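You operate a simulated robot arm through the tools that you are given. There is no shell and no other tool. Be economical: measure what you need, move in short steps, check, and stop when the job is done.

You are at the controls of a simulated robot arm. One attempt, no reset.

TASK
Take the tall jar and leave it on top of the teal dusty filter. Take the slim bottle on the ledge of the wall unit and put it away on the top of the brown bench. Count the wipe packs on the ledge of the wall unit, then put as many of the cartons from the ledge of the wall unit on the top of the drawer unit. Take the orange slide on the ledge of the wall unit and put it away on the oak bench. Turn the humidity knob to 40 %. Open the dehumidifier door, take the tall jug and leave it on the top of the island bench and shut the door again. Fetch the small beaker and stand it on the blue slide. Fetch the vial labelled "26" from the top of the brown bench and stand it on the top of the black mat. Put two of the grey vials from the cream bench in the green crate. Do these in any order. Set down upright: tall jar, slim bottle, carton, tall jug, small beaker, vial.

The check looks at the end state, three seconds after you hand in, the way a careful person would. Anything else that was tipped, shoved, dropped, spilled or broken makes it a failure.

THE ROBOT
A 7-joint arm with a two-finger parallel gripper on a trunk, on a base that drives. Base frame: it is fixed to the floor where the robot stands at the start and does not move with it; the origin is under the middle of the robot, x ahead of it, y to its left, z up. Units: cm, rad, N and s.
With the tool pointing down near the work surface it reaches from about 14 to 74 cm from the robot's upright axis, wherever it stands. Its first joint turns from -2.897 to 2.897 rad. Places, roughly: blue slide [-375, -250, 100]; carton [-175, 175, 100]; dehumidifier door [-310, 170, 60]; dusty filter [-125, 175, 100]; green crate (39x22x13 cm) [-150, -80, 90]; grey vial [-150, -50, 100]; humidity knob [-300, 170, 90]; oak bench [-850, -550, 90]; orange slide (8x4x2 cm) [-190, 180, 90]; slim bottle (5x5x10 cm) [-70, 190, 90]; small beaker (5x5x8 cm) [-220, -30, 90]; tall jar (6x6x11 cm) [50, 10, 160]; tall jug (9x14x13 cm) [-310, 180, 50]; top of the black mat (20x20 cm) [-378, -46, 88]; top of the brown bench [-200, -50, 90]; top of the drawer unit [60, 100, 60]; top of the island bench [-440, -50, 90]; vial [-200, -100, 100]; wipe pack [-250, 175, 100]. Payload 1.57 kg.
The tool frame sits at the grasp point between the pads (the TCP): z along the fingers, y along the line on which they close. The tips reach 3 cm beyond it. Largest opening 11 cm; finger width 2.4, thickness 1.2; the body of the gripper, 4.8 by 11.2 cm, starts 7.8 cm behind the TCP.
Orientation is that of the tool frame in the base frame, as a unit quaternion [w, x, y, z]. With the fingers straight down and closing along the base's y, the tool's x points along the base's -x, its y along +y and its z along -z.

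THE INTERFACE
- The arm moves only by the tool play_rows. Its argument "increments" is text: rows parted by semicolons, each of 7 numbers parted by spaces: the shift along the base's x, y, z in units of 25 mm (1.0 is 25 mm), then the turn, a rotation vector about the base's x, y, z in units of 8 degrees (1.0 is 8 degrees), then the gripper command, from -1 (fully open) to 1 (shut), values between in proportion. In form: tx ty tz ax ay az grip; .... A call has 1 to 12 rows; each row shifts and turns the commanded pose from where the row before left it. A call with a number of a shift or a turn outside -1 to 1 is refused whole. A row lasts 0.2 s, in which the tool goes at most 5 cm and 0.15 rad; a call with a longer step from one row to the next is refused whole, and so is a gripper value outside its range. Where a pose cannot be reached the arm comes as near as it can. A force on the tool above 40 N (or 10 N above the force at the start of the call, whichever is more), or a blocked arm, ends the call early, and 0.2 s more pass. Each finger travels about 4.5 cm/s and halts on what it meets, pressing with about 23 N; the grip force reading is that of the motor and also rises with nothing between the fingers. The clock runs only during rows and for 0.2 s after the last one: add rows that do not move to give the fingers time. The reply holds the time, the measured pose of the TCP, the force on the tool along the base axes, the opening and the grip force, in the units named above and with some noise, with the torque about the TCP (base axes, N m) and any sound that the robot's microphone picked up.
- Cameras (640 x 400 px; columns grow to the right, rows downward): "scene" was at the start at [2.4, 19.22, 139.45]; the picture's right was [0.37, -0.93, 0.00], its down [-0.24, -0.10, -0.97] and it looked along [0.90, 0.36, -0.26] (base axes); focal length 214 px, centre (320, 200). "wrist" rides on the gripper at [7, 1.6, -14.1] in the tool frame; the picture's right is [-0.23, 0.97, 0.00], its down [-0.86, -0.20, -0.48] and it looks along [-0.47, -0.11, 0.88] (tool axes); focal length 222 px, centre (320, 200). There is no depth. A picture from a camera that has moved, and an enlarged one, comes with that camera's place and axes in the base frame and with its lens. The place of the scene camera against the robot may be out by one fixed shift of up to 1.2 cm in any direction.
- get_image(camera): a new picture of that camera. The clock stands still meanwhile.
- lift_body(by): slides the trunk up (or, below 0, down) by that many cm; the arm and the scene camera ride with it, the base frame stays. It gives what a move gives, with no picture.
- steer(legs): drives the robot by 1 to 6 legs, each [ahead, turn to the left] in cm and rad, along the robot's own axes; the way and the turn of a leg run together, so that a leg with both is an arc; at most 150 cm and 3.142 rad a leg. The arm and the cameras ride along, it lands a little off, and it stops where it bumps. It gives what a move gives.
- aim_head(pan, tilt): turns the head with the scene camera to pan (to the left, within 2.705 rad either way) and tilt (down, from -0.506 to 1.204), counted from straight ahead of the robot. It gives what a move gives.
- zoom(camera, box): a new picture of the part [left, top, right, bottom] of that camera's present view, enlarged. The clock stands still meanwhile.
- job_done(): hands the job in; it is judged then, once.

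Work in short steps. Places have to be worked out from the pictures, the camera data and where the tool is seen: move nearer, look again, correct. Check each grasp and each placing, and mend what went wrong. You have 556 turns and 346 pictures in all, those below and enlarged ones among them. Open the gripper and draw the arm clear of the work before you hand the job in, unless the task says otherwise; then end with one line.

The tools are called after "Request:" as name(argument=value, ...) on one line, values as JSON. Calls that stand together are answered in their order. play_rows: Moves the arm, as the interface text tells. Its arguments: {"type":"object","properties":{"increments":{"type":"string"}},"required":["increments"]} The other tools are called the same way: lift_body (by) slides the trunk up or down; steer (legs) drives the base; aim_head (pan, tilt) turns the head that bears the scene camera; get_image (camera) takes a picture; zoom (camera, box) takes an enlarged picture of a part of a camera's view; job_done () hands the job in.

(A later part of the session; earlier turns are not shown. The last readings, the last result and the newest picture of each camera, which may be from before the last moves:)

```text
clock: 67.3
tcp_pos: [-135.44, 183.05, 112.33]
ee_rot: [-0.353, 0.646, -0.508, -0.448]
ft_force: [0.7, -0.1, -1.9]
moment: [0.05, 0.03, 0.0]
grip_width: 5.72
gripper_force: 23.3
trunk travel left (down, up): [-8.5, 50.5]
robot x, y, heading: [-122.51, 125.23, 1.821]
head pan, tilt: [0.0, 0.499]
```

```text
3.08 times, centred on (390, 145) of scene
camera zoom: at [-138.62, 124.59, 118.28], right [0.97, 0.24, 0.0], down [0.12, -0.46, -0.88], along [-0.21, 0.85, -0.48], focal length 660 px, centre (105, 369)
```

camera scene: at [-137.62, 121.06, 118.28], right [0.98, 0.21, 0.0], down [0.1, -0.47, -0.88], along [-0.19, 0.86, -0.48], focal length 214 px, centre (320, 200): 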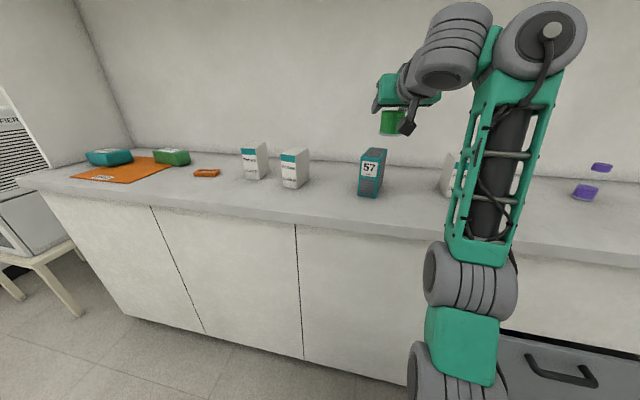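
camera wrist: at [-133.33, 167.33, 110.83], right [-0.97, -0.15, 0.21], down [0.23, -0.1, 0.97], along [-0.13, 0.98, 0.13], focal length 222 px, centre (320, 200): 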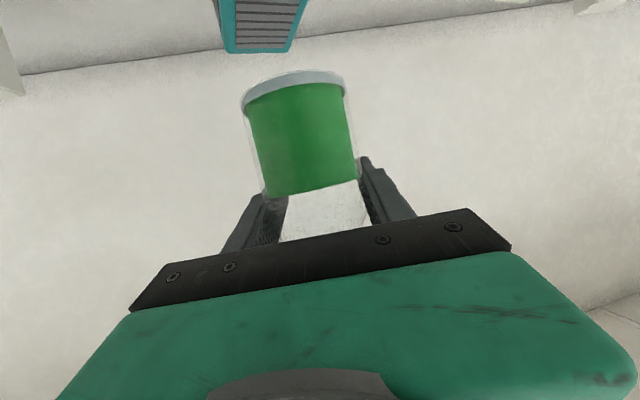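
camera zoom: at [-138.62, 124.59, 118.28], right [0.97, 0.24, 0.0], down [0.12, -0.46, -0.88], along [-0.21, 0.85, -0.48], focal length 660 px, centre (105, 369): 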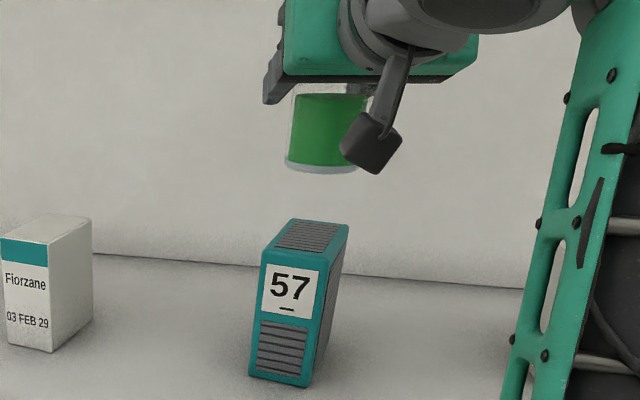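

Accounting for the jar sitting ~2.4 cm behind the TCP, I need 2.4 cm more forward; then lower partly.

Request:
steer(legs=[[2.4, 0]])

Request:
lift_body(by=-4)

Request:
get_image(camera="wrist")

Request:
zoom(camera="scene", box=[330, 80, 450, 210])

```text
clock: 68.2
tcp_pos: [-136.06, 185.37, 112.34]
ee_rot: [-0.352, 0.647, -0.507, -0.448]
ft_force: [0.3, -0.3, -1.7]
moment: [0.07, -0.03, -0.02]
grip_width: 5.73
gripper_force: 23.2
trunk travel left (down, up): [-8.5, 50.5]
robot x, y, heading: [-123.52, 127.48, 1.812]
head pan, tilt: [0.0, 0.499]
```

```text
clock: 69.0
tcp_pos: [-136.02, 185.27, 108.28]
ee_rot: [-0.352, 0.646, -0.508, -0.448]
ft_force: [0.0, 0.3, -1.0]
moment: [0.01, -0.05, -0.02]
grip_width: 5.7
gripper_force: 22.9
trunk travel left (down, up): [-4.5, 54.5]
robot x, y, heading: [-122.95, 127.04, 1.817]
head pan, tilt: [0.0, 0.499]
```

```text
309 pictures are left
camera wrist: at [-133.91, 169.64, 106.82], right [-0.97, -0.15, 0.21], down [0.23, -0.1, 0.97], along [-0.13, 0.98, 0.13], focal length 222 px, centre (320, 200)
```

wrist: 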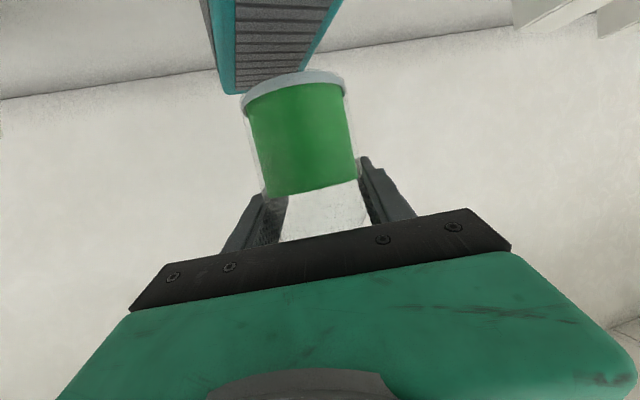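

```text
3.08 times, centred on (390, 145) of scene
camera zoom: at [-139.2, 126.91, 114.28], right [0.97, 0.24, 0.0], down [0.12, -0.46, -0.88], along [-0.21, 0.85, -0.48], focal length 660 px, centre (105, 369)
```

zoom: 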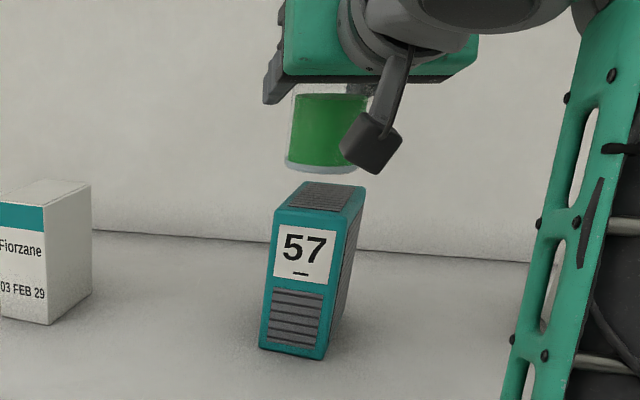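

Both views agree the jar is nearly above; shift +0.6 cm in x and lower slowly.

Request:
play_rows(increments="0.24 0.05 0 0 0 0 1;0 0 0 0 0 0 1")

Request:
lift_body(by=-1.2)

Request:
zoom(camera="scene", box=[330, 80, 450, 210])

```text
clock: 69.6
tcp_pos: [-135.3, 185.48, 108.24]
ee_rot: [-0.353, 0.646, -0.509, -0.447]
ft_force: [0.3, 0.1, -0.8]
moment: [0.05, 0.02, 0.01]
grip_width: 5.72
gripper_force: 23.0
trunk travel left (down, up): [-4.5, 54.5]
robot x, y, heading: [-122.76, 127.21, 1.816]
head pan, tilt: [0.0, 0.499]
```

```text
clock: 70.2
tcp_pos: [-135.37, 185.46, 107.13]
ee_rot: [-0.353, 0.646, -0.508, -0.448]
ft_force: [0.3, 0.3, -0.6]
moment: [0.02, 0.02, -0.01]
grip_width: 5.71
gripper_force: 22.4
trunk travel left (down, up): [-3.3, 55.7]
robot x, y, heading: [-123.06, 127.37, 1.818]
head pan, tilt: [0.0, 0.499]
```

```text
3.08 times, centred on (390, 145) of scene
camera zoom: at [-139.2, 126.91, 113.08], right [0.97, 0.24, 0.0], down [0.12, -0.46, -0.88], along [-0.21, 0.85, -0.48], focal length 660 px, centre (105, 369)
```

zoom: 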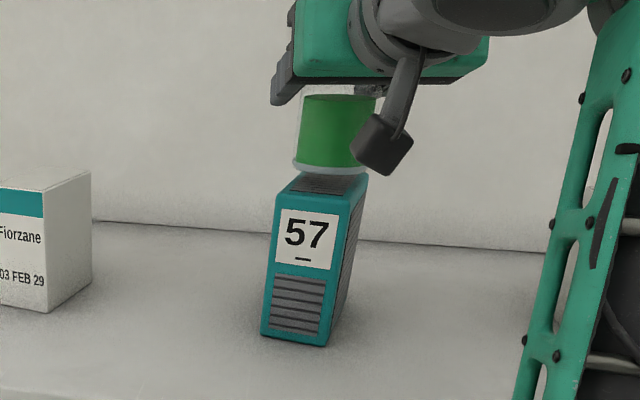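

Request:
lift_body(by=-0.6)

Request:
lift_body(by=-0.3)

Request:
zoom(camera="scene", box=[330, 80, 450, 210])

```text
clock: 70.7
tcp_pos: [-135.47, 185.52, 106.42]
ee_rot: [-0.353, 0.646, -0.508, -0.448]
ft_force: [0.4, -0.1, -1.9]
moment: [0.0, 0.01, 0.01]
grip_width: 5.72
gripper_force: 23.4
trunk travel left (down, up): [-2.7, 56.3]
robot x, y, heading: [-123.2, 127.21, 1.814]
head pan, tilt: [0.0, 0.499]
```

```text
clock: 71.2
tcp_pos: [-135.48, 185.6, 106.22]
ee_rot: [-0.353, 0.646, -0.508, -0.448]
ft_force: [-0.4, -0.7, -1.0]
moment: [0.03, 0.0, 0.0]
grip_width: 5.72
gripper_force: 23.1
trunk travel left (down, up): [-2.4, 56.6]
robot x, y, heading: [-123.19, 127.47, 1.815]
head pan, tilt: [0.0, 0.499]
```

```text
3.08 times, centred on (390, 145) of scene
camera zoom: at [-139.2, 126.91, 112.18], right [0.97, 0.24, 0.0], down [0.12, -0.46, -0.88], along [-0.21, 0.85, -0.48], focal length 660 px, centre (105, 369)
```

zoom: 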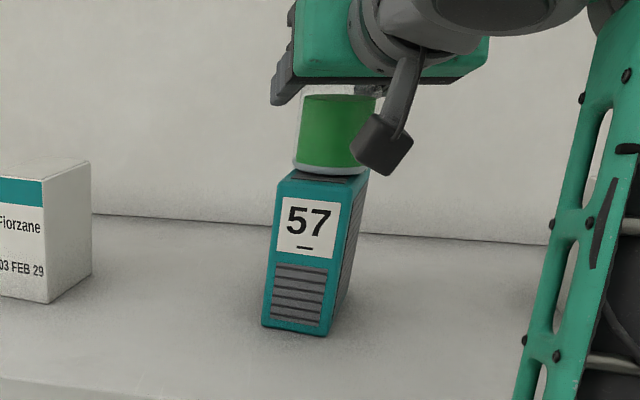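

Request:
lift_body(by=-0.4)

Request:
lift_body(by=-0.3)

Request:
zoom(camera="scene", box=[330, 80, 450, 210])

```text
clock: 71.8
tcp_pos: [-135.42, 185.37, 106.08]
ee_rot: [-0.354, 0.644, -0.507, -0.45]
ft_force: [0.5, 2.5, 16.5]
moment: [-0.24, -0.07, 0.04]
grip_width: 5.71
gripper_force: 22.6
trunk travel left (down, up): [-2.0, 57.0]
robot x, y, heading: [-123.38, 127.36, 1.814]
head pan, tilt: [0.0, 0.499]
```

```text
clock: 72.3
tcp_pos: [-135.43, 185.35, 105.74]
ee_rot: [-0.353, 0.645, -0.507, -0.449]
ft_force: [0.8, -2.8, 18.1]
moment: [-0.46, -0.12, -0.03]
grip_width: 5.73
gripper_force: 22.7
trunk travel left (down, up): [-1.7, 57.3]
robot x, y, heading: [-123.08, 127.03, 1.816]
head pan, tilt: [0.0, 0.499]
```

```text
3.08 times, centred on (390, 145) of scene
camera zoom: at [-139.17, 126.77, 111.49], right [0.97, 0.24, 0.0], down [0.12, -0.46, -0.88], along [-0.21, 0.85, -0.48], focal length 660 px, centre (105, 369)
```

zoom: 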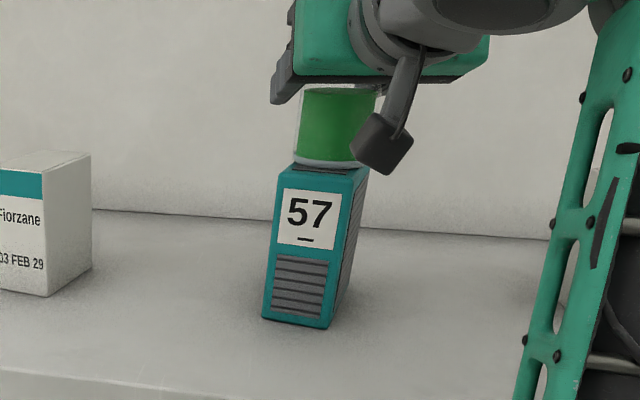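

Contact felt (16–18 N). Relieve slightly, then open.

Request:
lift_body(by=0.3)

Request:
play_rows(increments="0 0 0 0 0 0 0.2;0 0 0 0 0 0 0;0 0 0 0 0 0 -0.3;0 0 0 0 0 0 -0.6;0 0 0 0 0 0 -1;0 0 0 0 0 0 -1")

Request:
get_image(camera="wrist")

Request:
zoom(camera="scene", box=[330, 80, 450, 210])

```text
clock: 72.8
tcp_pos: [-135.39, 185.7, 105.69]
ee_rot: [-0.352, 0.646, -0.508, -0.447]
ft_force: [-0.1, -2.2, 3.2]
moment: [-0.06, 0.01, 0.01]
grip_width: 5.72
gripper_force: 23.3
trunk travel left (down, up): [-2.0, 57.0]
robot x, y, heading: [-123.25, 127.45, 1.817]
head pan, tilt: [0.0, 0.499]
```

```text
clock: 74.2
tcp_pos: [-135.31, 185.57, 105.89]
ee_rot: [-0.352, 0.646, -0.508, -0.448]
ft_force: [-0.5, 0.2, 0.0]
moment: [-0.02, 0.0, 0.01]
grip_width: 10.99
gripper_force: 0.0
trunk travel left (down, up): [-2.0, 57.0]
robot x, y, heading: [-123.16, 127.28, 1.819]
head pan, tilt: [0.0, 0.499]
```

```text
304 pictures are left
camera wrist: at [-133.28, 169.79, 104.25], right [-0.97, -0.15, 0.21], down [0.23, -0.1, 0.97], along [-0.13, 0.98, 0.13], focal length 222 px, centre (320, 200)
```

wrist: 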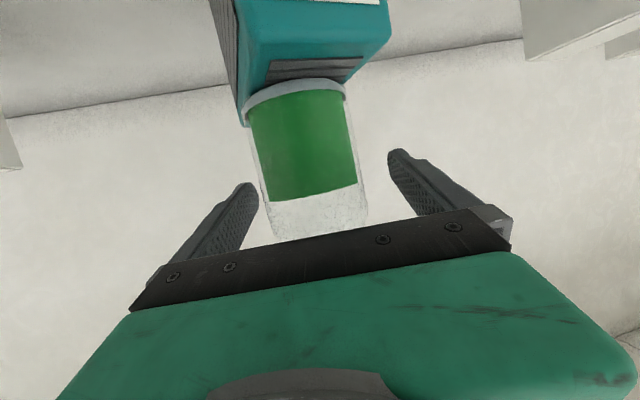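

```text
3.08 times, centred on (390, 145) of scene
camera zoom: at [-139.2, 126.9, 111.78], right [0.97, 0.24, 0.0], down [0.12, -0.46, -0.88], along [-0.21, 0.85, -0.48], focal length 660 px, centre (105, 369)
```

zoom: 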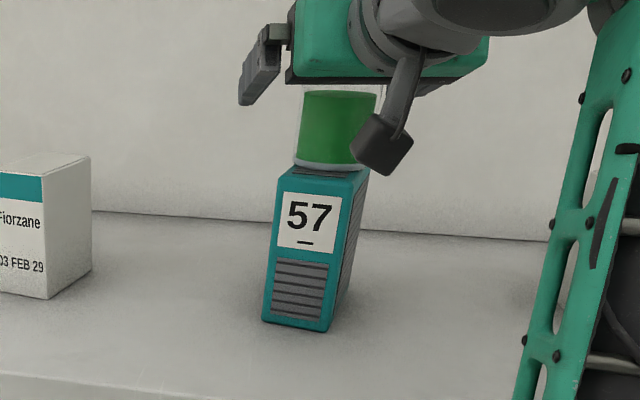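

Jar stands on the filter. Back straight out.

Request:
steer(legs=[[-10, 0]])

Request:
steer(legs=[[-25, 0]])

Request:
get_image(camera="scene")

```text
clock: 75.4
tcp_pos: [-132.93, 175.59, 105.79]
ee_rot: [-0.353, 0.645, -0.509, -0.447]
ft_force: [0.4, -0.4, -0.4]
moment: [-0.01, 0.02, 0.0]
grip_width: 11.01
gripper_force: 0.0
trunk travel left (down, up): [-2.0, 57.0]
robot x, y, heading: [-120.92, 117.63, 1.813]
head pan, tilt: [0.0, 0.499]
```

```text
clock: 77.2
tcp_pos: [-127.11, 151.55, 105.78]
ee_rot: [-0.352, 0.646, -0.507, -0.448]
ft_force: [0.5, -0.4, 0.0]
moment: [-0.01, 0.01, -0.01]
grip_width: 10.99
gripper_force: 0.1
trunk travel left (down, up): [-2.0, 57.0]
robot x, y, heading: [-114.91, 93.35, 1.825]
head pan, tilt: [0.0, 0.499]
```

```text
302 pictures are left
camera scene: at [-130.62, 92.79, 111.78], right [0.97, 0.25, 0.0], down [0.12, -0.46, -0.88], along [-0.22, 0.85, -0.48], focal length 214 px, centre (320, 200)
```

scene: 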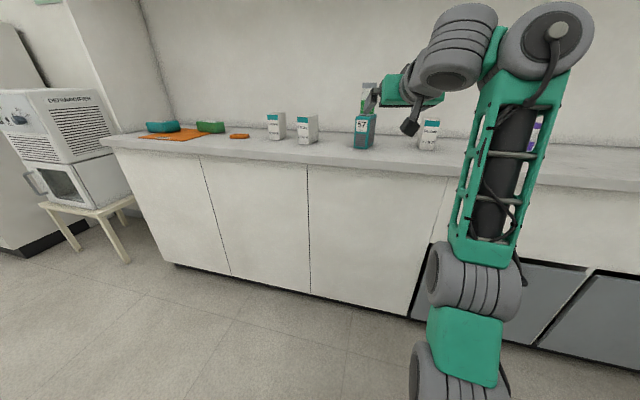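

Jar is fine. Now restore a normal tool-down posture: raise the trunk and pitch the tool down.

Request:
lift_body(by=25)

Request:
play_rows(increments="0.13 -0.49 -0.4 -0.77 -0.2 0 -1;0.13 -0.49 -0.4 -0.77 -0.2 0 -1;0.13 -0.49 -0.4 -0.77 -0.2 0 -1;0.13 -0.49 -0.4 -0.77 -0.2 0 -1;0.13 -0.49 -0.4 -0.77 -0.2 0 -1;0.13 -0.49 -0.4 -0.77 -0.2 0 -1;0.13 -0.49 -0.4 -0.77 -0.2 0 -1;0.13 -0.49 -0.4 -0.77 -0.2 0 -1;0.13 -0.49 -0.4 -0.77 -0.2 0 -1;0.13 -0.49 -0.4 -0.77 -0.2 0 -1;0.13 -0.49 -0.4 -0.77 -0.2 0 -1;0 0 0 0 0 0 -1")

Request:
get_image(camera="scene")

```text
clock: 79.8
tcp_pos: [-127.03, 151.48, 130.86]
ee_rot: [-0.352, 0.647, -0.507, -0.448]
ft_force: [0.0, -0.3, 0.8]
moment: [-0.04, -0.03, 0.01]
grip_width: 11.01
gripper_force: 0.0
trunk travel left (down, up): [-27.0, 32.0]
robot x, y, heading: [-114.83, 93.26, 1.818]
head pan, tilt: [0.0, 0.499]
```

```text
clock: 82.4
tcp_pos: [-121.23, 142.51, 116.81]
ee_rot: [-0.134, 0.776, -0.607, -0.105]
ft_force: [-0.2, 0.1, 0.3]
moment: [0.01, -0.02, 0.0]
grip_width: 10.98
gripper_force: 0.0
out of reach, approached as far as the arm can: row 3, 4, 5, 6, 7, 8, 9
trunk travel left (down, up): [-27.0, 32.0]
robot x, y, heading: [-114.59, 93.38, 1.821]
head pan, tilt: [0.0, 0.499]
```

```text
301 pictures are left
camera scene: at [-130.62, 92.8, 136.78], right [0.97, 0.25, 0.0], down [0.12, -0.46, -0.88], along [-0.22, 0.85, -0.48], focal length 214 px, centre (320, 200)
```

scene: 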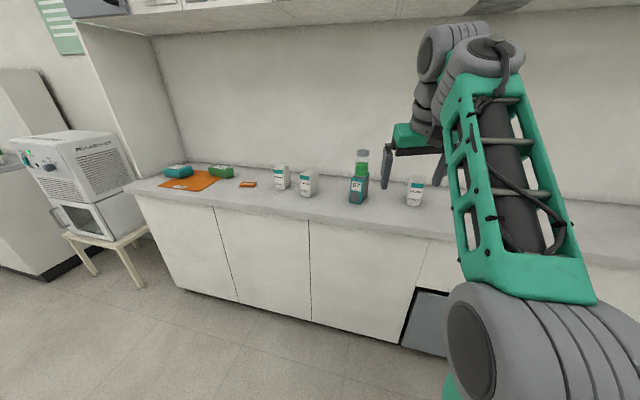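

Tool nearly down. Straighten the remaining 20°, then turn square to the wall unit and approach the right-hand carton.

Request:
play_rows(increments="0 0 0 -0.82 0 0 -1;0 0 0 -0.82 0 0 -1;0 0 0 -0.82 0 0 -1;0 0 0 0 0 0 -1")

Request:
steer(legs=[[0, -0.25], [25, 0]])

Request:
get_image(camera="scene")

Request:
get_image(camera="wrist")

```text
clock: 82.9
tcp_pos: [-121.24, 142.9, 116.37]
ee_rot: [-0.078, 0.782, -0.615, -0.064]
ft_force: [-4.7, 26.9, -25.2]
moment: [-0.78, -0.36, -0.27]
grip_width: 11.01
gripper_force: 0.1
out of reach, approached as far as the arm can: row 2
trunk travel left (down, up): [-27.0, 32.0]
robot x, y, heading: [-114.92, 93.46, 1.822]
head pan, tilt: [0.0, 0.499]
stopped in row 2: the force on the tool passed its limit at 129 N (the readings are from after the stop); the commanded pose is now the measured one
```

```text
clock: 83.7
tcp_pos: [-119.57, 143.13, 116.27]
ee_rot: [-0.08, 0.772, -0.628, -0.062]
ft_force: [-1.1, 7.4, -7.8]
moment: [-0.19, -0.01, -0.08]
grip_width: 11.0
gripper_force: 0.1
trunk travel left (down, up): [-27.0, 32.0]
robot x, y, heading: [-114.6, 93.5, 1.793]
head pan, tilt: [0.0, 0.499]
stopped in leg 1: the force on the tool passed its limit at 48 N (the readings are from after the stop); the commanded pose is now the measured one
```

```text
300 pictures are left
camera scene: at [-130.64, 93.27, 136.78], right [0.98, 0.22, 0.0], down [0.1, -0.47, -0.88], along [-0.19, 0.86, -0.48], focal length 214 px, centre (320, 200)
```

scene: 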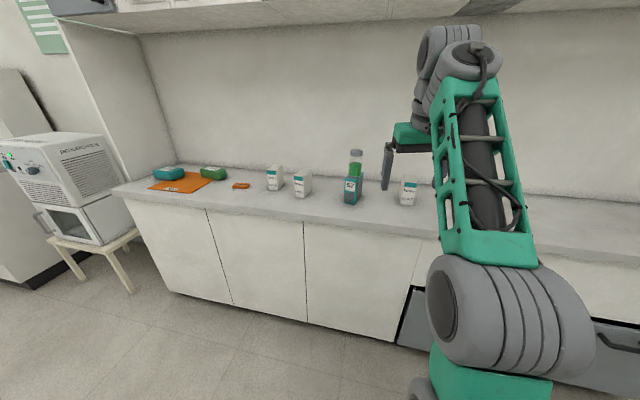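

```text
299 pictures are left
camera wrist: at [-119.69, 133.16, 128.68], right [-1.0, 0.02, 0.0], down [0.02, 0.76, 0.65], along [0.01, 0.65, -0.76], focal length 222 px, centre (320, 200)
```

wrist: 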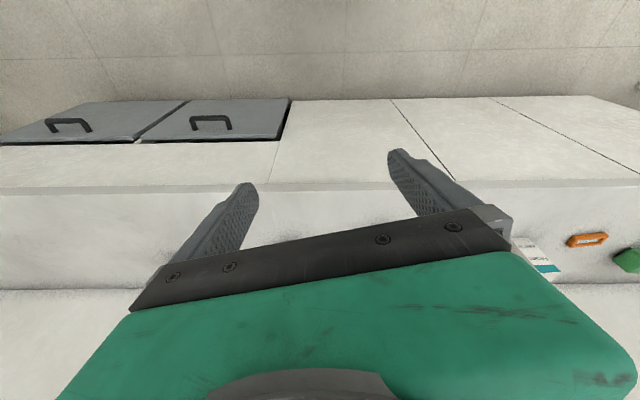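

There's self-contact between hand and forearm. Move the hand to the robot's left (its start posture side) to clear it.

Request:
play_rows(increments="-0.4 0 0.2 0.4 0 0 -1;-0.6 0 0.2 0.3 0 0 -1;-0.8 -0.2 0.2 0 0 0 -1;-0.9 -0.4 0 0 0 0 -1;-0.9 -0.4 0 0 0 0 -1;-0.9 -0.6 0 0 0 0 -1;-0.9 -0.6 0 0 0 0 -1;-0.9 -0.6 0 0 0 0 -1;-0.9 -0.6 0 0 0 0 -1;-0.9 -0.6 0 0 0 0 -1")

Request:
get_image(camera="scene")

```text
clock: 85.9
tcp_pos: [-139.78, 133.09, 117.87]
ee_rot: [-0.116, 0.767, -0.624, -0.092]
ft_force: [0.5, -0.3, 0.4]
moment: [0.01, 0.0, 0.0]
grip_width: 11.01
gripper_force: 0.0
trunk travel left (down, up): [-27.0, 32.0]
robot x, y, heading: [-114.64, 93.3, 1.788]
head pan, tilt: [0.0, 0.499]
```

```text
298 pictures are left
camera scene: at [-130.64, 93.27, 136.78], right [0.98, 0.22, 0.0], down [0.1, -0.47, -0.88], along [-0.19, 0.86, -0.48], focal length 214 px, centre (320, 200)
```

scene: 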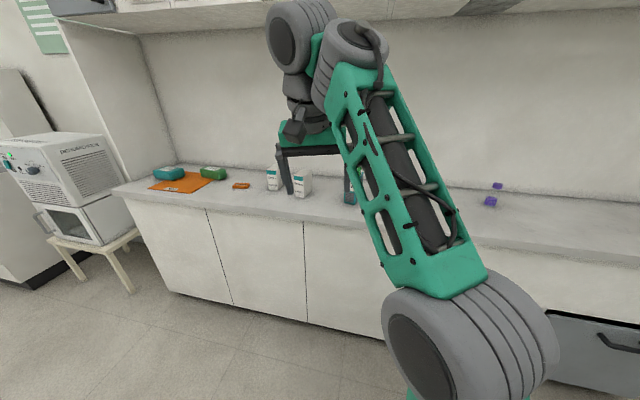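

Request:
play_rows(increments="0 0 0 -0.71 0 0 -1;0 0 0 -0.71 0 0 -1;0 0 0 -0.71 0 0 -1;0 0 0 0 0 0 -1")

Request:
get_image(camera="wrist")

```text
clock: 86.9
tcp_pos: [-138.05, 130.64, 112.04]
ee_rot: [-0.002, 0.775, -0.631, 0.001]
ft_force: [0.1, 0.4, -0.6]
moment: [-0.01, -0.02, 0.0]
grip_width: 11.02
gripper_force: 0.1
out of reach, approached as far as the arm can: row 1, 2, 3
trunk travel left (down, up): [-27.0, 32.0]
robot x, y, heading: [-114.5, 93.38, 1.787]
head pan, tilt: [0.0, 0.499]
```

```text
297 pictures are left
camera wrist: at [-138.13, 123.38, 126.24], right [-1.0, 0.02, 0.0], down [0.02, 0.88, 0.48], along [0.01, 0.48, -0.88], focal length 222 px, centre (320, 200)
```

wrist: 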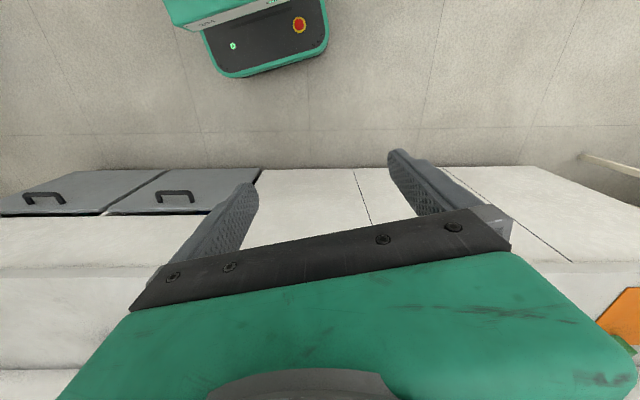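

Posture restored (tool straight down). Drive to about (-102,126) squared to the wall unit for the right-hand carton.

Request:
steer(legs=[[0, -0.56], [35, 0], [0, 0.345]])

Request:
get_image(camera="scene")

Request:
get_image(camera="wrist")

```text
clock: 91.8
tcp_pos: [-117.59, 168.04, 112.19]
ee_rot: [0.001, -0.703, 0.711, 0.0]
ft_force: [-1.0, -0.4, 1.4]
moment: [0.01, -0.04, 0.01]
grip_width: 11.0
gripper_force: 0.0
trunk travel left (down, up): [-27.0, 32.0]
robot x, y, heading: [-102.82, 126.45, 1.57]
head pan, tilt: [0.0, 0.499]
```

```text
296 pictures are left
camera scene: at [-118.54, 129.86, 136.78], right [1.0, 0.0, 0.0], down [0.0, -0.48, -0.88], along [0.0, 0.88, -0.48], focal length 214 px, centre (320, 200)
```

scene: 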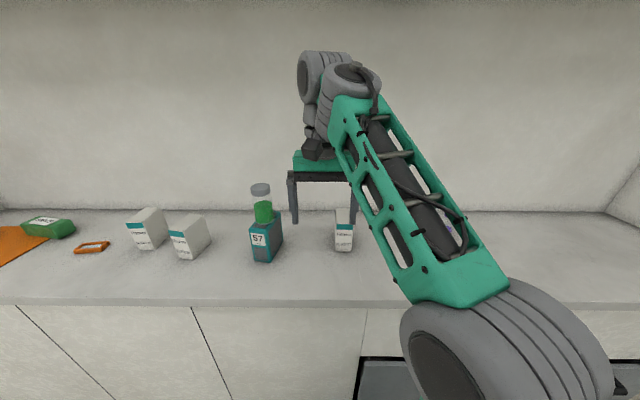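

```text
295 pictures are left
camera wrist: at [-119.26, 160.89, 126.28], right [-0.97, 0.24, 0.0], down [0.21, 0.85, 0.48], along [0.12, 0.47, -0.88], focal length 222 px, centre (320, 200)
```

wrist: 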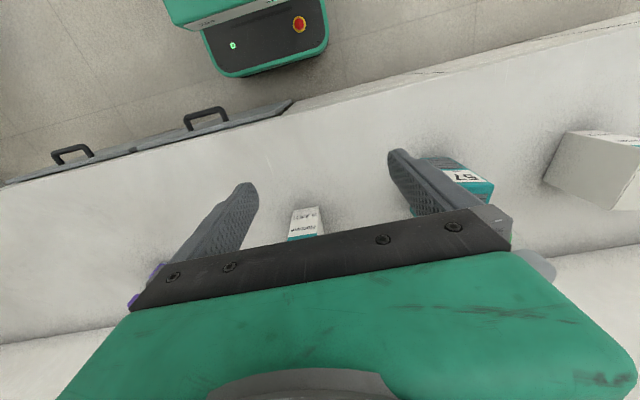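

Carton front-bottom at about (-110.7,181.8), nearly square. Move over its centre (-110.5,184.3) at height.

Request:
play_rows(increments="0.4 0.9 0 0 0 0 -1;0.4 0.9 0 0 0 0 -1;0.4 0.9 0 0 0 0 -1;0.4 0.9 0 0 0 0 -1;0.4 0.9 0 0 0 0 -1;0.4 0.9 0 0 0 0 -1;0.4 0.9 0 0 0 0 -1;0 0.2 0 0 0 0 -1;0 0 0 0 0 0 -1")

Request:
get_image(camera="scene")

Request:
get_image(camera="wrist")

```text
clock: 93.8
tcp_pos: [-110.32, 180.72, 108.01]
ee_rot: [0.002, -0.702, 0.712, -0.001]
ft_force: [-1.1, 0.9, -1.4]
moment: [-0.05, 0.0, 0.02]
grip_width: 11.02
gripper_force: 0.1
out of reach, approached as far as the arm can: row 2, 3, 4, 5, 6, 7
trunk travel left (down, up): [-27.0, 32.0]
robot x, y, heading: [-102.86, 126.95, 1.568]
head pan, tilt: [0.0, 0.499]
```

```text
294 pictures are left
camera scene: at [-118.54, 129.87, 136.78], right [1.0, 0.0, 0.0], down [0.0, -0.48, -0.88], along [0.0, 0.88, -0.48], focal length 214 px, centre (320, 200)
```

scene: 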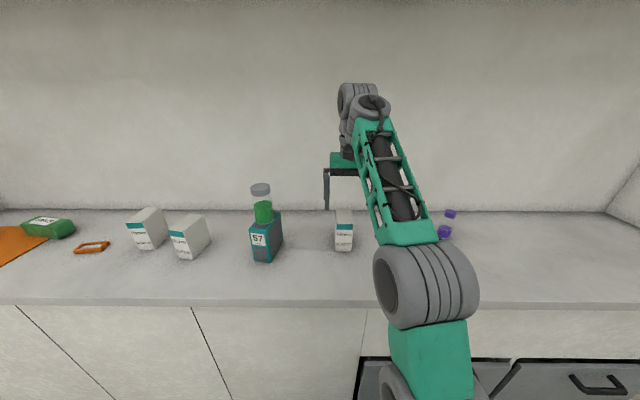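

```text
293 pictures are left
camera wrist: at [-112.07, 173.65, 122.15], right [-0.97, 0.24, 0.0], down [0.21, 0.85, 0.48], along [0.12, 0.47, -0.88], focal length 222 px, centre (320, 200)
```

wrist: 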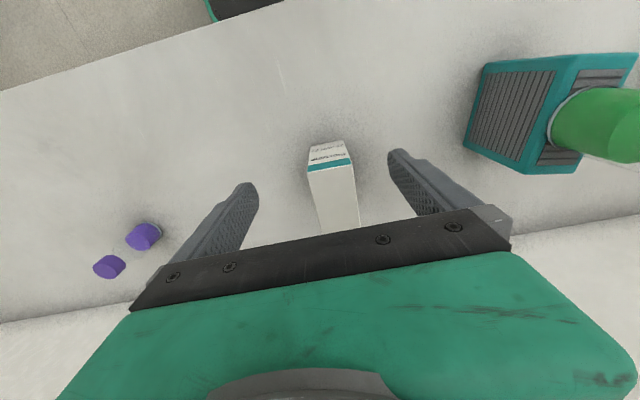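

Carton between fingers; descend to z≈95 and forward to its centre.

Request:
play_rows(increments="-0.1 0.3 -0.7 0 0 0 -1;-0.1 0.3 -0.7 0 0 0 -1;-0.1 0.3 -0.7 0 0 0 -1;0 0.3 -0.7 0 0 0 -1;0 0.3 -0.7 0 0 0 -1;0 0.3 -0.7 0 0 0 -1;0 0.2 -0.7 0 0 0 -1;0 0 -0.5 0 0 0 -1;0 0 0 0 0 0 -1")

Request:
get_image(camera="wrist")

Request:
get_image(camera="scene")

```text
clock: 95.8
tcp_pos: [-111.12, 185.73, 94.59]
ee_rot: [0.002, -0.703, 0.711, 0.0]
ft_force: [-0.4, 0.3, 0.8]
moment: [0.05, -0.04, 0.0]
grip_width: 11.01
gripper_force: 0.2
trunk travel left (down, up): [-27.0, 32.0]
robot x, y, heading: [-102.76, 126.41, 1.577]
head pan, tilt: [0.0, 0.499]
```

```text
292 pictures are left
camera wrist: at [-112.84, 178.64, 108.8], right [-0.97, 0.24, 0.0], down [0.21, 0.85, 0.48], along [0.12, 0.47, -0.88], focal length 222 px, centre (320, 200)
```

wrist: 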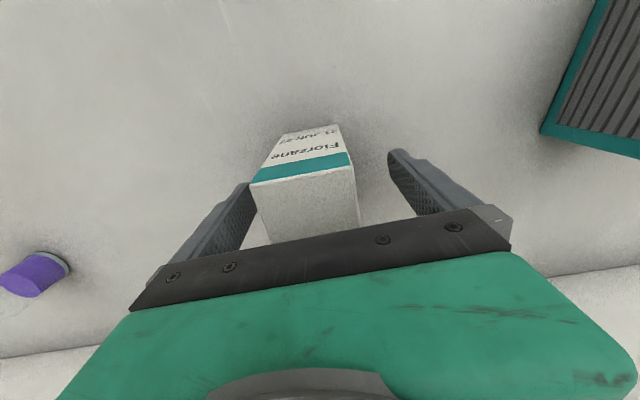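

```text
291 pictures are left
camera scene: at [-118.53, 129.86, 136.78], right [1.0, 0.0, 0.0], down [0.0, -0.48, -0.88], along [0.0, 0.88, -0.48], focal length 214 px, centre (320, 200)
```

scene: 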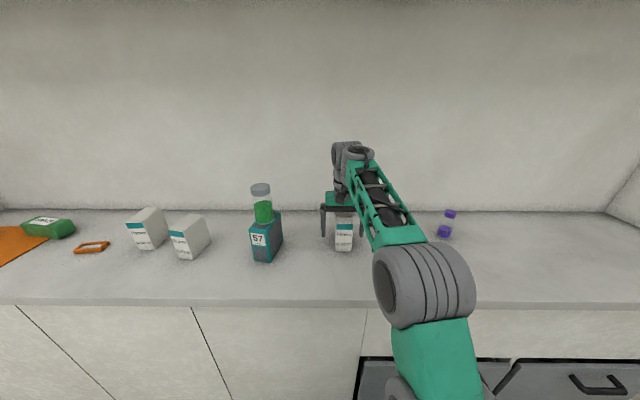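

Carton is centred on the TCP. Close.

Request:
play_rows(increments="0 0 0 0 0 0 0;0 0 0 0 0 0 0.5;0 0 0 0 0 0 1;0 0 0 0 0 0 1;0 0 0 0 0 0 1;0 0 0.4 0 0 0 1;0 0 0.6 0 0 0 1;0 0 0.8 0 0 0 1;0 0 0.8 0 0 0 1;0 0 0 0 0 0 1")

Request:
get_image(camera="wrist")

Request:
get_image(camera="scene")

```text
clock: 98.0
tcp_pos: [-110.94, 185.79, 101.09]
ee_rot: [0.001, -0.703, 0.711, -0.001]
ft_force: [-0.3, -0.2, -2.1]
moment: [0.02, -0.01, -0.03]
grip_width: 5.18
gripper_force: 22.8
trunk travel left (down, up): [-27.0, 32.0]
robot x, y, heading: [-102.61, 126.39, 1.572]
head pan, tilt: [0.0, 0.499]
```

```text
290 pictures are left
camera wrist: at [-112.71, 178.74, 115.38], right [-0.97, 0.24, 0.0], down [0.21, 0.85, 0.48], along [0.12, 0.47, -0.88], focal length 222 px, centre (320, 200)
```

wrist: 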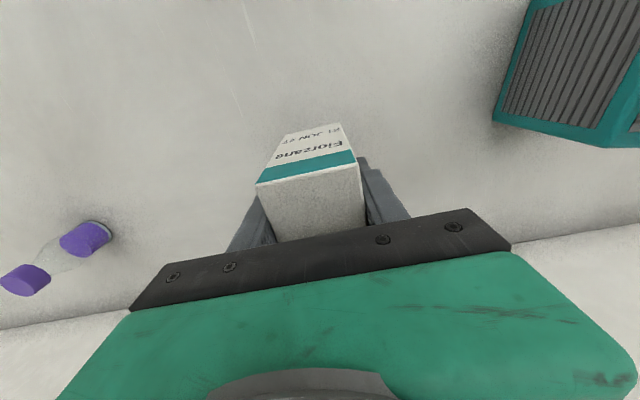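

```text
289 pictures are left
camera scene: at [-118.54, 129.87, 136.78], right [1.0, 0.0, 0.0], down [0.0, -0.48, -0.88], along [0.0, 0.88, -0.48], focal length 214 px, centre (320, 200)
```

scene: 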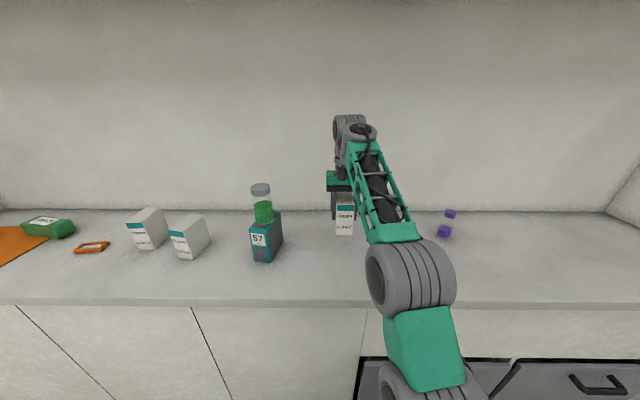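

Carton 1 is held. Back off, turn to +x and drive toward the drawer unit, then look.

Request:
steer(legs=[[-40, 0], [0, -1.571], [75, 0]])

Request:
aim_head(pan=0.0, tilt=0.6)

Request:
get_image(camera="scene")

```text
clock: 108.0
tcp_pos: [31.76, 93.77, 101.2]
ee_rot: [0.002, 0.013, 1.0, -0.002]
ft_force: [0.2, 0.0, -2.2]
moment: [-0.03, 0.0, 0.01]
grip_width: 5.17
gripper_force: 23.1
trunk travel left (down, up): [-27.0, 32.0]
robot x, y, heading: [-27.51, 86.39, -0.009]
head pan, tilt: [0.0, 0.499]
```

```text
clock: 108.7
tcp_pos: [31.76, 93.82, 101.11]
ee_rot: [0.001, 0.014, 1.0, -0.002]
ft_force: [-0.4, 0.1, -0.8]
moment: [0.03, 0.01, 0.0]
grip_width: 5.17
gripper_force: 23.2
trunk travel left (down, up): [-27.0, 32.0]
robot x, y, heading: [-27.44, 86.54, -0.016]
head pan, tilt: [0.0, 0.6]
```

```text
288 pictures are left
camera scene: at [-24.82, 102.16, 135.88], right [-0.01, -1.0, 0.0], down [-0.56, 0.01, -0.83], along [0.83, -0.01, -0.56], focal length 214 px, centre (320, 200)
```

scene: 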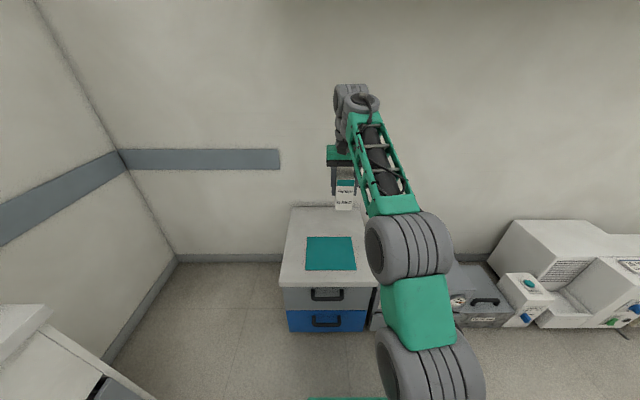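

Drawer top spans x 27–79, y 78–118; teal mat x 34–53. I'll place cartons behind the mat at x≈60. Drive 21 cm forward.

Request:
steer(legs=[[20, 0]])

Request:
lift_body(by=-22)

Request:
play_rows(increments="0.2 0.8 0 0 0 0 1;0.3 0.8 0 0 0 0 1;0.3 0.8 0 0 0 0 1;0.4 0.8 0 0 0 0 1;0.4 0.8 0 0 0 0 1;0.4 0.8 0 0 0 0 1;0.4 0.6 0 0 0 0 1;0 0 0 0 0 0 1")

Request:
get_image(camera="scene")

Request:
get_image(camera="wrist")

```text
clock: 110.3
tcp_pos: [52.25, 93.27, 101.25]
ee_rot: [0.002, 0.015, 1.0, -0.002]
ft_force: [0.2, 0.3, -0.9]
moment: [0.0, 0.03, 0.02]
grip_width: 5.16
gripper_force: 22.8
trunk travel left (down, up): [-27.0, 32.0]
robot x, y, heading: [-7.11, 86.01, -0.015]
head pan, tilt: [0.0, 0.6]
```

```text
clock: 112.6
tcp_pos: [52.23, 93.39, 79.2]
ee_rot: [0.001, 0.016, 1.0, -0.001]
ft_force: [0.7, -0.7, -1.1]
moment: [-0.02, 0.04, -0.04]
grip_width: 5.16
gripper_force: 22.8
trunk travel left (down, up): [-5.0, 54.0]
robot x, y, heading: [-7.56, 86.13, -0.01]
head pan, tilt: [0.0, 0.6]
```

```text
clock: 114.4
tcp_pos: [53.63, 100.99, 78.69]
ee_rot: [0.001, 0.015, 1.0, -0.002]
ft_force: [-0.6, 0.6, -1.5]
moment: [0.0, 0.05, 0.03]
grip_width: 5.15
gripper_force: 23.4
out of reach, approached as far as the arm can: row 3, 4, 5, 6, 7
trunk travel left (down, up): [-5.0, 54.0]
robot x, y, heading: [-7.15, 86.61, -0.02]
head pan, tilt: [0.0, 0.6]
```

```text
287 pictures are left
camera scene: at [-4.44, 101.88, 113.87], right [-0.02, -1.0, 0.0], down [-0.56, 0.01, -0.82], along [0.82, -0.01, -0.57], focal length 214 px, centre (320, 200)
```

scene: 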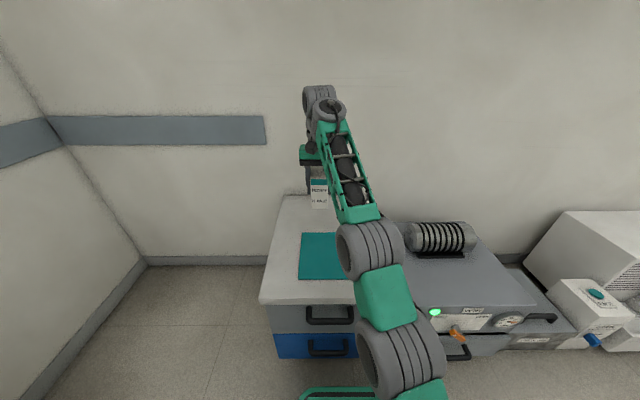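

```text
286 pictures are left
camera wrist: at [46.77, 102.66, 92.85], right [0.26, 0.97, 0.0], down [0.85, -0.22, 0.48], along [0.46, -0.13, -0.88], focal length 222 px, centre (320, 200)
```

wrist: 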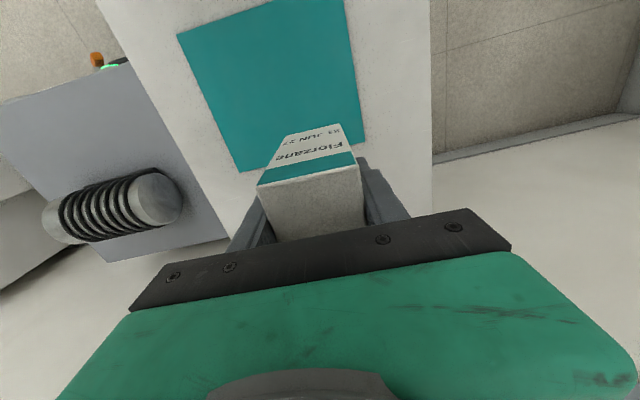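

Mat's back edge is x≈56. Descend while reaching forward to about (62.5,104).

Request:
play_rows(increments="0.4 0.15 -0.5 0 0 0 1;0.4 0.15 -0.5 0 0 0 1;0.4 0.15 -0.5 0 0 0 1;0.4 0.15 -0.5 0 0 0 1;0.5 0.15 -0.5 0 0 0 1;0.5 0.15 -0.5 0 0 0 1;0.5 0.15 0 0 0 0 1;0.4 0.1 0 0 0 0 1;0 0 0 0 0 0 1")

Request:
get_image(camera="wrist")

```text
clock: 116.4
tcp_pos: [58.6, 102.66, 69.36]
ee_rot: [0.0, 0.017, 1.0, -0.002]
ft_force: [0.6, 0.6, -1.8]
moment: [0.0, -0.01, 0.01]
grip_width: 5.15
gripper_force: 22.8
out of reach, approached as far as the arm can: row 2, 5, 6, 7, 8
trunk travel left (down, up): [-5.0, 54.0]
robot x, y, heading: [-7.09, 86.29, -0.013]
head pan, tilt: [0.0, 0.6]
```

```text
285 pictures are left
camera wrist: at [51.76, 104.5, 83.6], right [0.26, 0.97, 0.0], down [0.85, -0.22, 0.48], along [0.46, -0.13, -0.88], focal length 222 px, centre (320, 200)
```

wrist: 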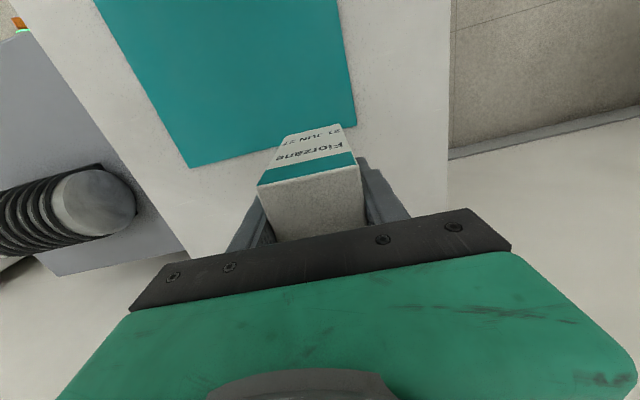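

Raise the trunk 10 and let the arm go lower relative to the shoulder for more reach.

Request:
lift_body(by=10)

Request:
play_rows(increments="0.2 0 -0.5 0 0 0 1;0.2 0 -0.5 0 0 0 1;0.3 0.1 -0.5 0 0 0 1;0.3 0.1 -0.5 0 0 0 1;0.3 0.1 -0.5 0 0 0 1;0.3 0.1 -0.5 0 0 0 1;0.3 0.1 -0.5 0 0 0 1;0 0 -0.3 0 0 0 1;0 0 0 0 0 0 1")

Request:
get_image(camera="wrist")

```text
clock: 117.7
tcp_pos: [58.6, 102.78, 79.46]
ee_rot: [0.0, 0.016, 1.0, -0.002]
ft_force: [0.9, -0.3, -1.9]
moment: [0.03, 0.02, 0.02]
grip_width: 5.18
gripper_force: 22.7
trunk travel left (down, up): [-15.0, 44.0]
robot x, y, heading: [-7.48, 86.04, -0.017]
head pan, tilt: [0.0, 0.6]
```

```text
clock: 119.7
tcp_pos: [62.19, 103.73, 69.62]
ee_rot: [0.001, 0.015, 1.0, -0.002]
ft_force: [0.1, 0.5, -1.1]
moment: [-0.02, 0.02, 0.04]
grip_width: 5.18
gripper_force: 22.8
out of reach, approached as far as the arm can: row 4, 7
trunk travel left (down, up): [-15.0, 44.0]
robot x, y, heading: [-7.28, 85.75, -0.014]
head pan, tilt: [0.0, 0.6]
```

```text
284 pictures are left
camera wrist: at [55.34, 105.43, 83.7], right [0.26, 0.97, 0.0], down [0.85, -0.22, 0.48], along [0.46, -0.13, -0.88], focal length 222 px, centre (320, 200)
```

wrist: 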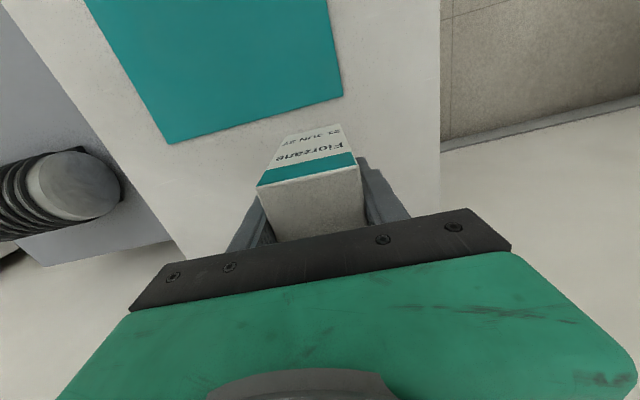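

Now lower onto the top, watching the force.

Request:
play_rows(increments="0 0 -0.4 0 0 0 1;0 0 -0.4 0 0 0 1;0 0 -0.3 0 0 0 1;0 0 -0.15 0 0 0 1;0 0 -0.15 0 0 0 1;0 0 -0.15 0 0 0 1;0 0 -0.15 0 0 0 1")

```text
clock: 121.3
tcp_pos: [62.14, 103.69, 65.26]
ee_rot: [-0.001, 0.015, 1.0, -0.001]
ft_force: [0.3, -0.1, -1.3]
moment: [0.0, 0.03, 0.01]
grip_width: 5.19
gripper_force: 23.1
trunk travel left (down, up): [-15.0, 44.0]
robot x, y, heading: [-7.21, 86.08, -0.015]
head pan, tilt: [0.0, 0.6]
```

Request:
play_rows(increments="0 0 -0.15 0 0 0 1;0 0 -0.15 0 0 0 1;0 0 -0.15 0 0 0 1")

Request:
get_image(camera="wrist")

```text
clock: 122.1
tcp_pos: [62.27, 103.59, 64.1]
ee_rot: [0.0, 0.016, 1.0, -0.003]
ft_force: [-0.2, 0.1, -2.3]
moment: [-0.03, 0.02, -0.02]
grip_width: 5.18
gripper_force: 23.4
trunk travel left (down, up): [-15.0, 44.0]
robot x, y, heading: [-7.38, 86.32, -0.011]
head pan, tilt: [0.0, 0.6]
```

```text
283 pictures are left
camera wrist: at [55.31, 105.4, 78.28], right [0.26, 0.97, 0.0], down [0.85, -0.22, 0.48], along [0.46, -0.13, -0.88], focal length 222 px, centre (320, 200)
```

wrist: 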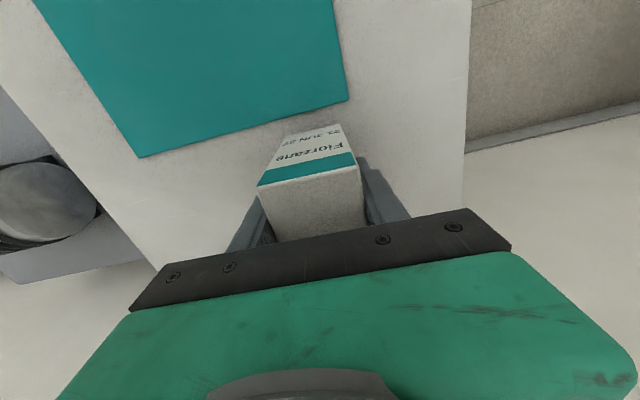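

Request:
play_rows(increments="0 0 -0.12 0 0 0 1;0 0 -0.12 0 0 0 1;0 0 -0.12 0 0 0 1;0 0 0 0 0 0 1")

Request:
play_rows(increments="0 0 -0.12 0 0 0 1;0 0 -0.12 0 0 0 1;0 0 0 0 0 0 1")

Request:
play_rows(increments="0 0 -0.12 0 0 0 1;0 0 -0.12 0 0 0 1;0 0 0 0 0 0 1")

```text
clock: 123.1
tcp_pos: [62.25, 103.6, 63.05]
ee_rot: [0.0, 0.015, 1.0, -0.002]
ft_force: [-0.1, -0.3, -1.5]
moment: [0.0, 0.0, -0.02]
grip_width: 5.12
gripper_force: 22.5
trunk travel left (down, up): [-15.0, 44.0]
robot x, y, heading: [-7.44, 86.24, -0.018]
head pan, tilt: [0.0, 0.6]
```

```text
clock: 123.9
tcp_pos: [62.1, 103.76, 62.61]
ee_rot: [0.001, 0.016, 1.0, -0.002]
ft_force: [-0.7, 0.6, -1.7]
moment: [0.01, 0.02, 0.02]
grip_width: 5.21
gripper_force: 22.9
trunk travel left (down, up): [-15.0, 44.0]
robot x, y, heading: [-7.58, 86.12, -0.022]
head pan, tilt: [0.0, 0.6]
```

```text
clock: 124.7
tcp_pos: [62.19, 103.67, 61.86]
ee_rot: [0.001, 0.016, 1.0, -0.002]
ft_force: [0.0, -0.7, -0.7]
moment: [-0.01, 0.01, 0.03]
grip_width: 5.18
gripper_force: 22.5
trunk travel left (down, up): [-15.0, 44.0]
robot x, y, heading: [-7.28, 86.26, -0.018]
head pan, tilt: [0.0, 0.6]
```

Request:
zoom(camera="scene", box=[250, 130, 410, 290])

```text
2.50 times, centred on (330, 210) of scene
camera zoom: at [-4.44, 101.88, 123.87], right [-0.02, -1.0, 0.0], down [-0.56, 0.01, -0.82], along [0.82, -0.01, -0.57], focal length 536 px, centre (295, 175)
```

zoom: 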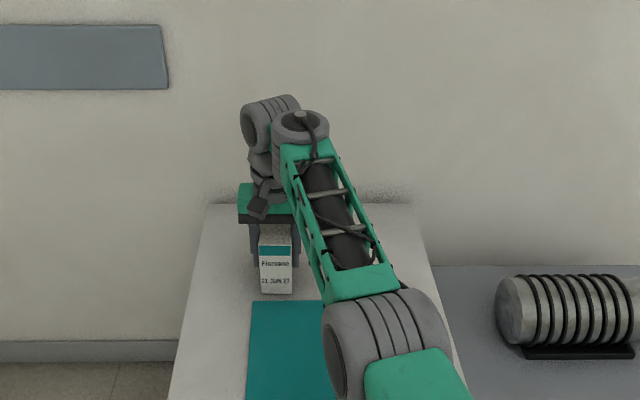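

Request:
play_rows(increments="0 0 -0.12 0 0 0 1;0 0 -0.12 0 0 0 1;0 0 0 0 0 0 1")

Request:
play_rows(increments="0 0 -0.12 0 0 0 1;0 0 -0.12 0 0 0 1;0 0 0 0 0 0 1")

Request:
play_rows(increments="0 0 -0.12 0 0 0 1;0 0 -0.12 0 0 0 1;0 0 0 0 0 0 1")

```text
clock: 125.5
tcp_pos: [62.2, 103.82, 61.64]
ee_rot: [0.002, 0.016, 1.0, -0.002]
ft_force: [-0.8, -2.2, 12.4]
moment: [0.19, 0.52, 0.08]
grip_width: 5.19
gripper_force: 23.2
trunk travel left (down, up): [-15.0, 44.0]
robot x, y, heading: [-7.44, 86.17, -0.019]
head pan, tilt: [0.0, 0.6]
```

```text
clock: 126.3
tcp_pos: [62.3, 103.81, 61.03]
ee_rot: [0.003, 0.015, 1.0, -0.001]
ft_force: [1.5, -1.9, 20.3]
moment: [0.49, -0.34, -0.02]
grip_width: 5.11
gripper_force: 23.2
trunk travel left (down, up): [-15.0, 44.0]
robot x, y, heading: [-7.2, 86.38, -0.016]
head pan, tilt: [0.0, 0.6]
```

```text
clock: 127.1
tcp_pos: [62.17, 103.81, 60.47]
ee_rot: [0.002, 0.014, 1.0, -0.002]
ft_force: [-0.4, 3.5, 20.6]
moment: [0.66, 0.02, 0.01]
grip_width: 5.19
gripper_force: 22.9
trunk travel left (down, up): [-15.0, 44.0]
robot x, y, heading: [-7.49, 86.19, -0.014]
head pan, tilt: [0.0, 0.6]
```

Contact at TCP z≈61.7 (surface ≈56). Relieve, open and rise.

Request:
play_rows(increments="0 0 0.2 0 0 0 1;0 0 0.1 0 0 0 0.3;0 0 0 0 0 0 0;0 0 0 0 0 0 -0.3;0 0 0 0 0 0 -0.5;0 0 0.3 0 0 0 -0.5;0 0 0.6 0 0 0 -0.5;0 0 1 0 0 0 -0.5;0 0 1 0 0 0 -0.5;0 0 1 0 0 0 -0.5;0 0 1 0 0 0 -0.5;-0.5 0 1 0 0 0 -0.5")

Request:
get_image(camera="wrist")

Request:
get_image(camera="scene")

```text
clock: 129.7
tcp_pos: [60.36, 103.68, 74.39]
ee_rot: [0.0, 0.015, 1.0, -0.002]
ft_force: [1.1, -0.4, -1.0]
moment: [-0.03, 0.07, -0.01]
grip_width: 8.25
gripper_force: 0.0
out of reach, approached as far as the arm can: row 11
trunk travel left (down, up): [-15.0, 44.0]
robot x, y, heading: [-6.87, 86.15, -0.017]
head pan, tilt: [0.0, 0.6]
```

```text
281 pictures are left
camera wrist: at [53.52, 105.46, 88.43], right [0.26, 0.97, 0.0], down [0.85, -0.22, 0.48], along [0.46, -0.13, -0.88], focal length 222 px, centre (320, 200)
```

wrist: 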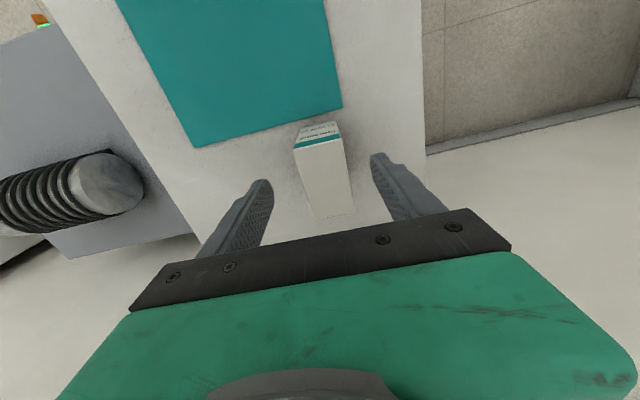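

```text
280 pictures are left
camera scene: at [-4.4, 101.89, 123.86], right [-0.02, -1.0, 0.0], down [-0.57, 0.01, -0.82], along [0.82, -0.01, -0.57], focal length 214 px, centre (320, 200)
```

scene: 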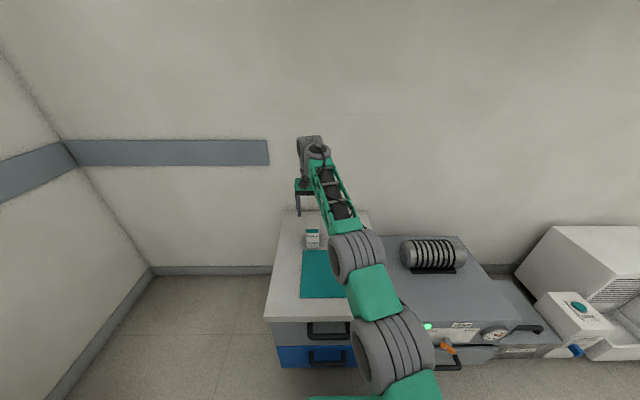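

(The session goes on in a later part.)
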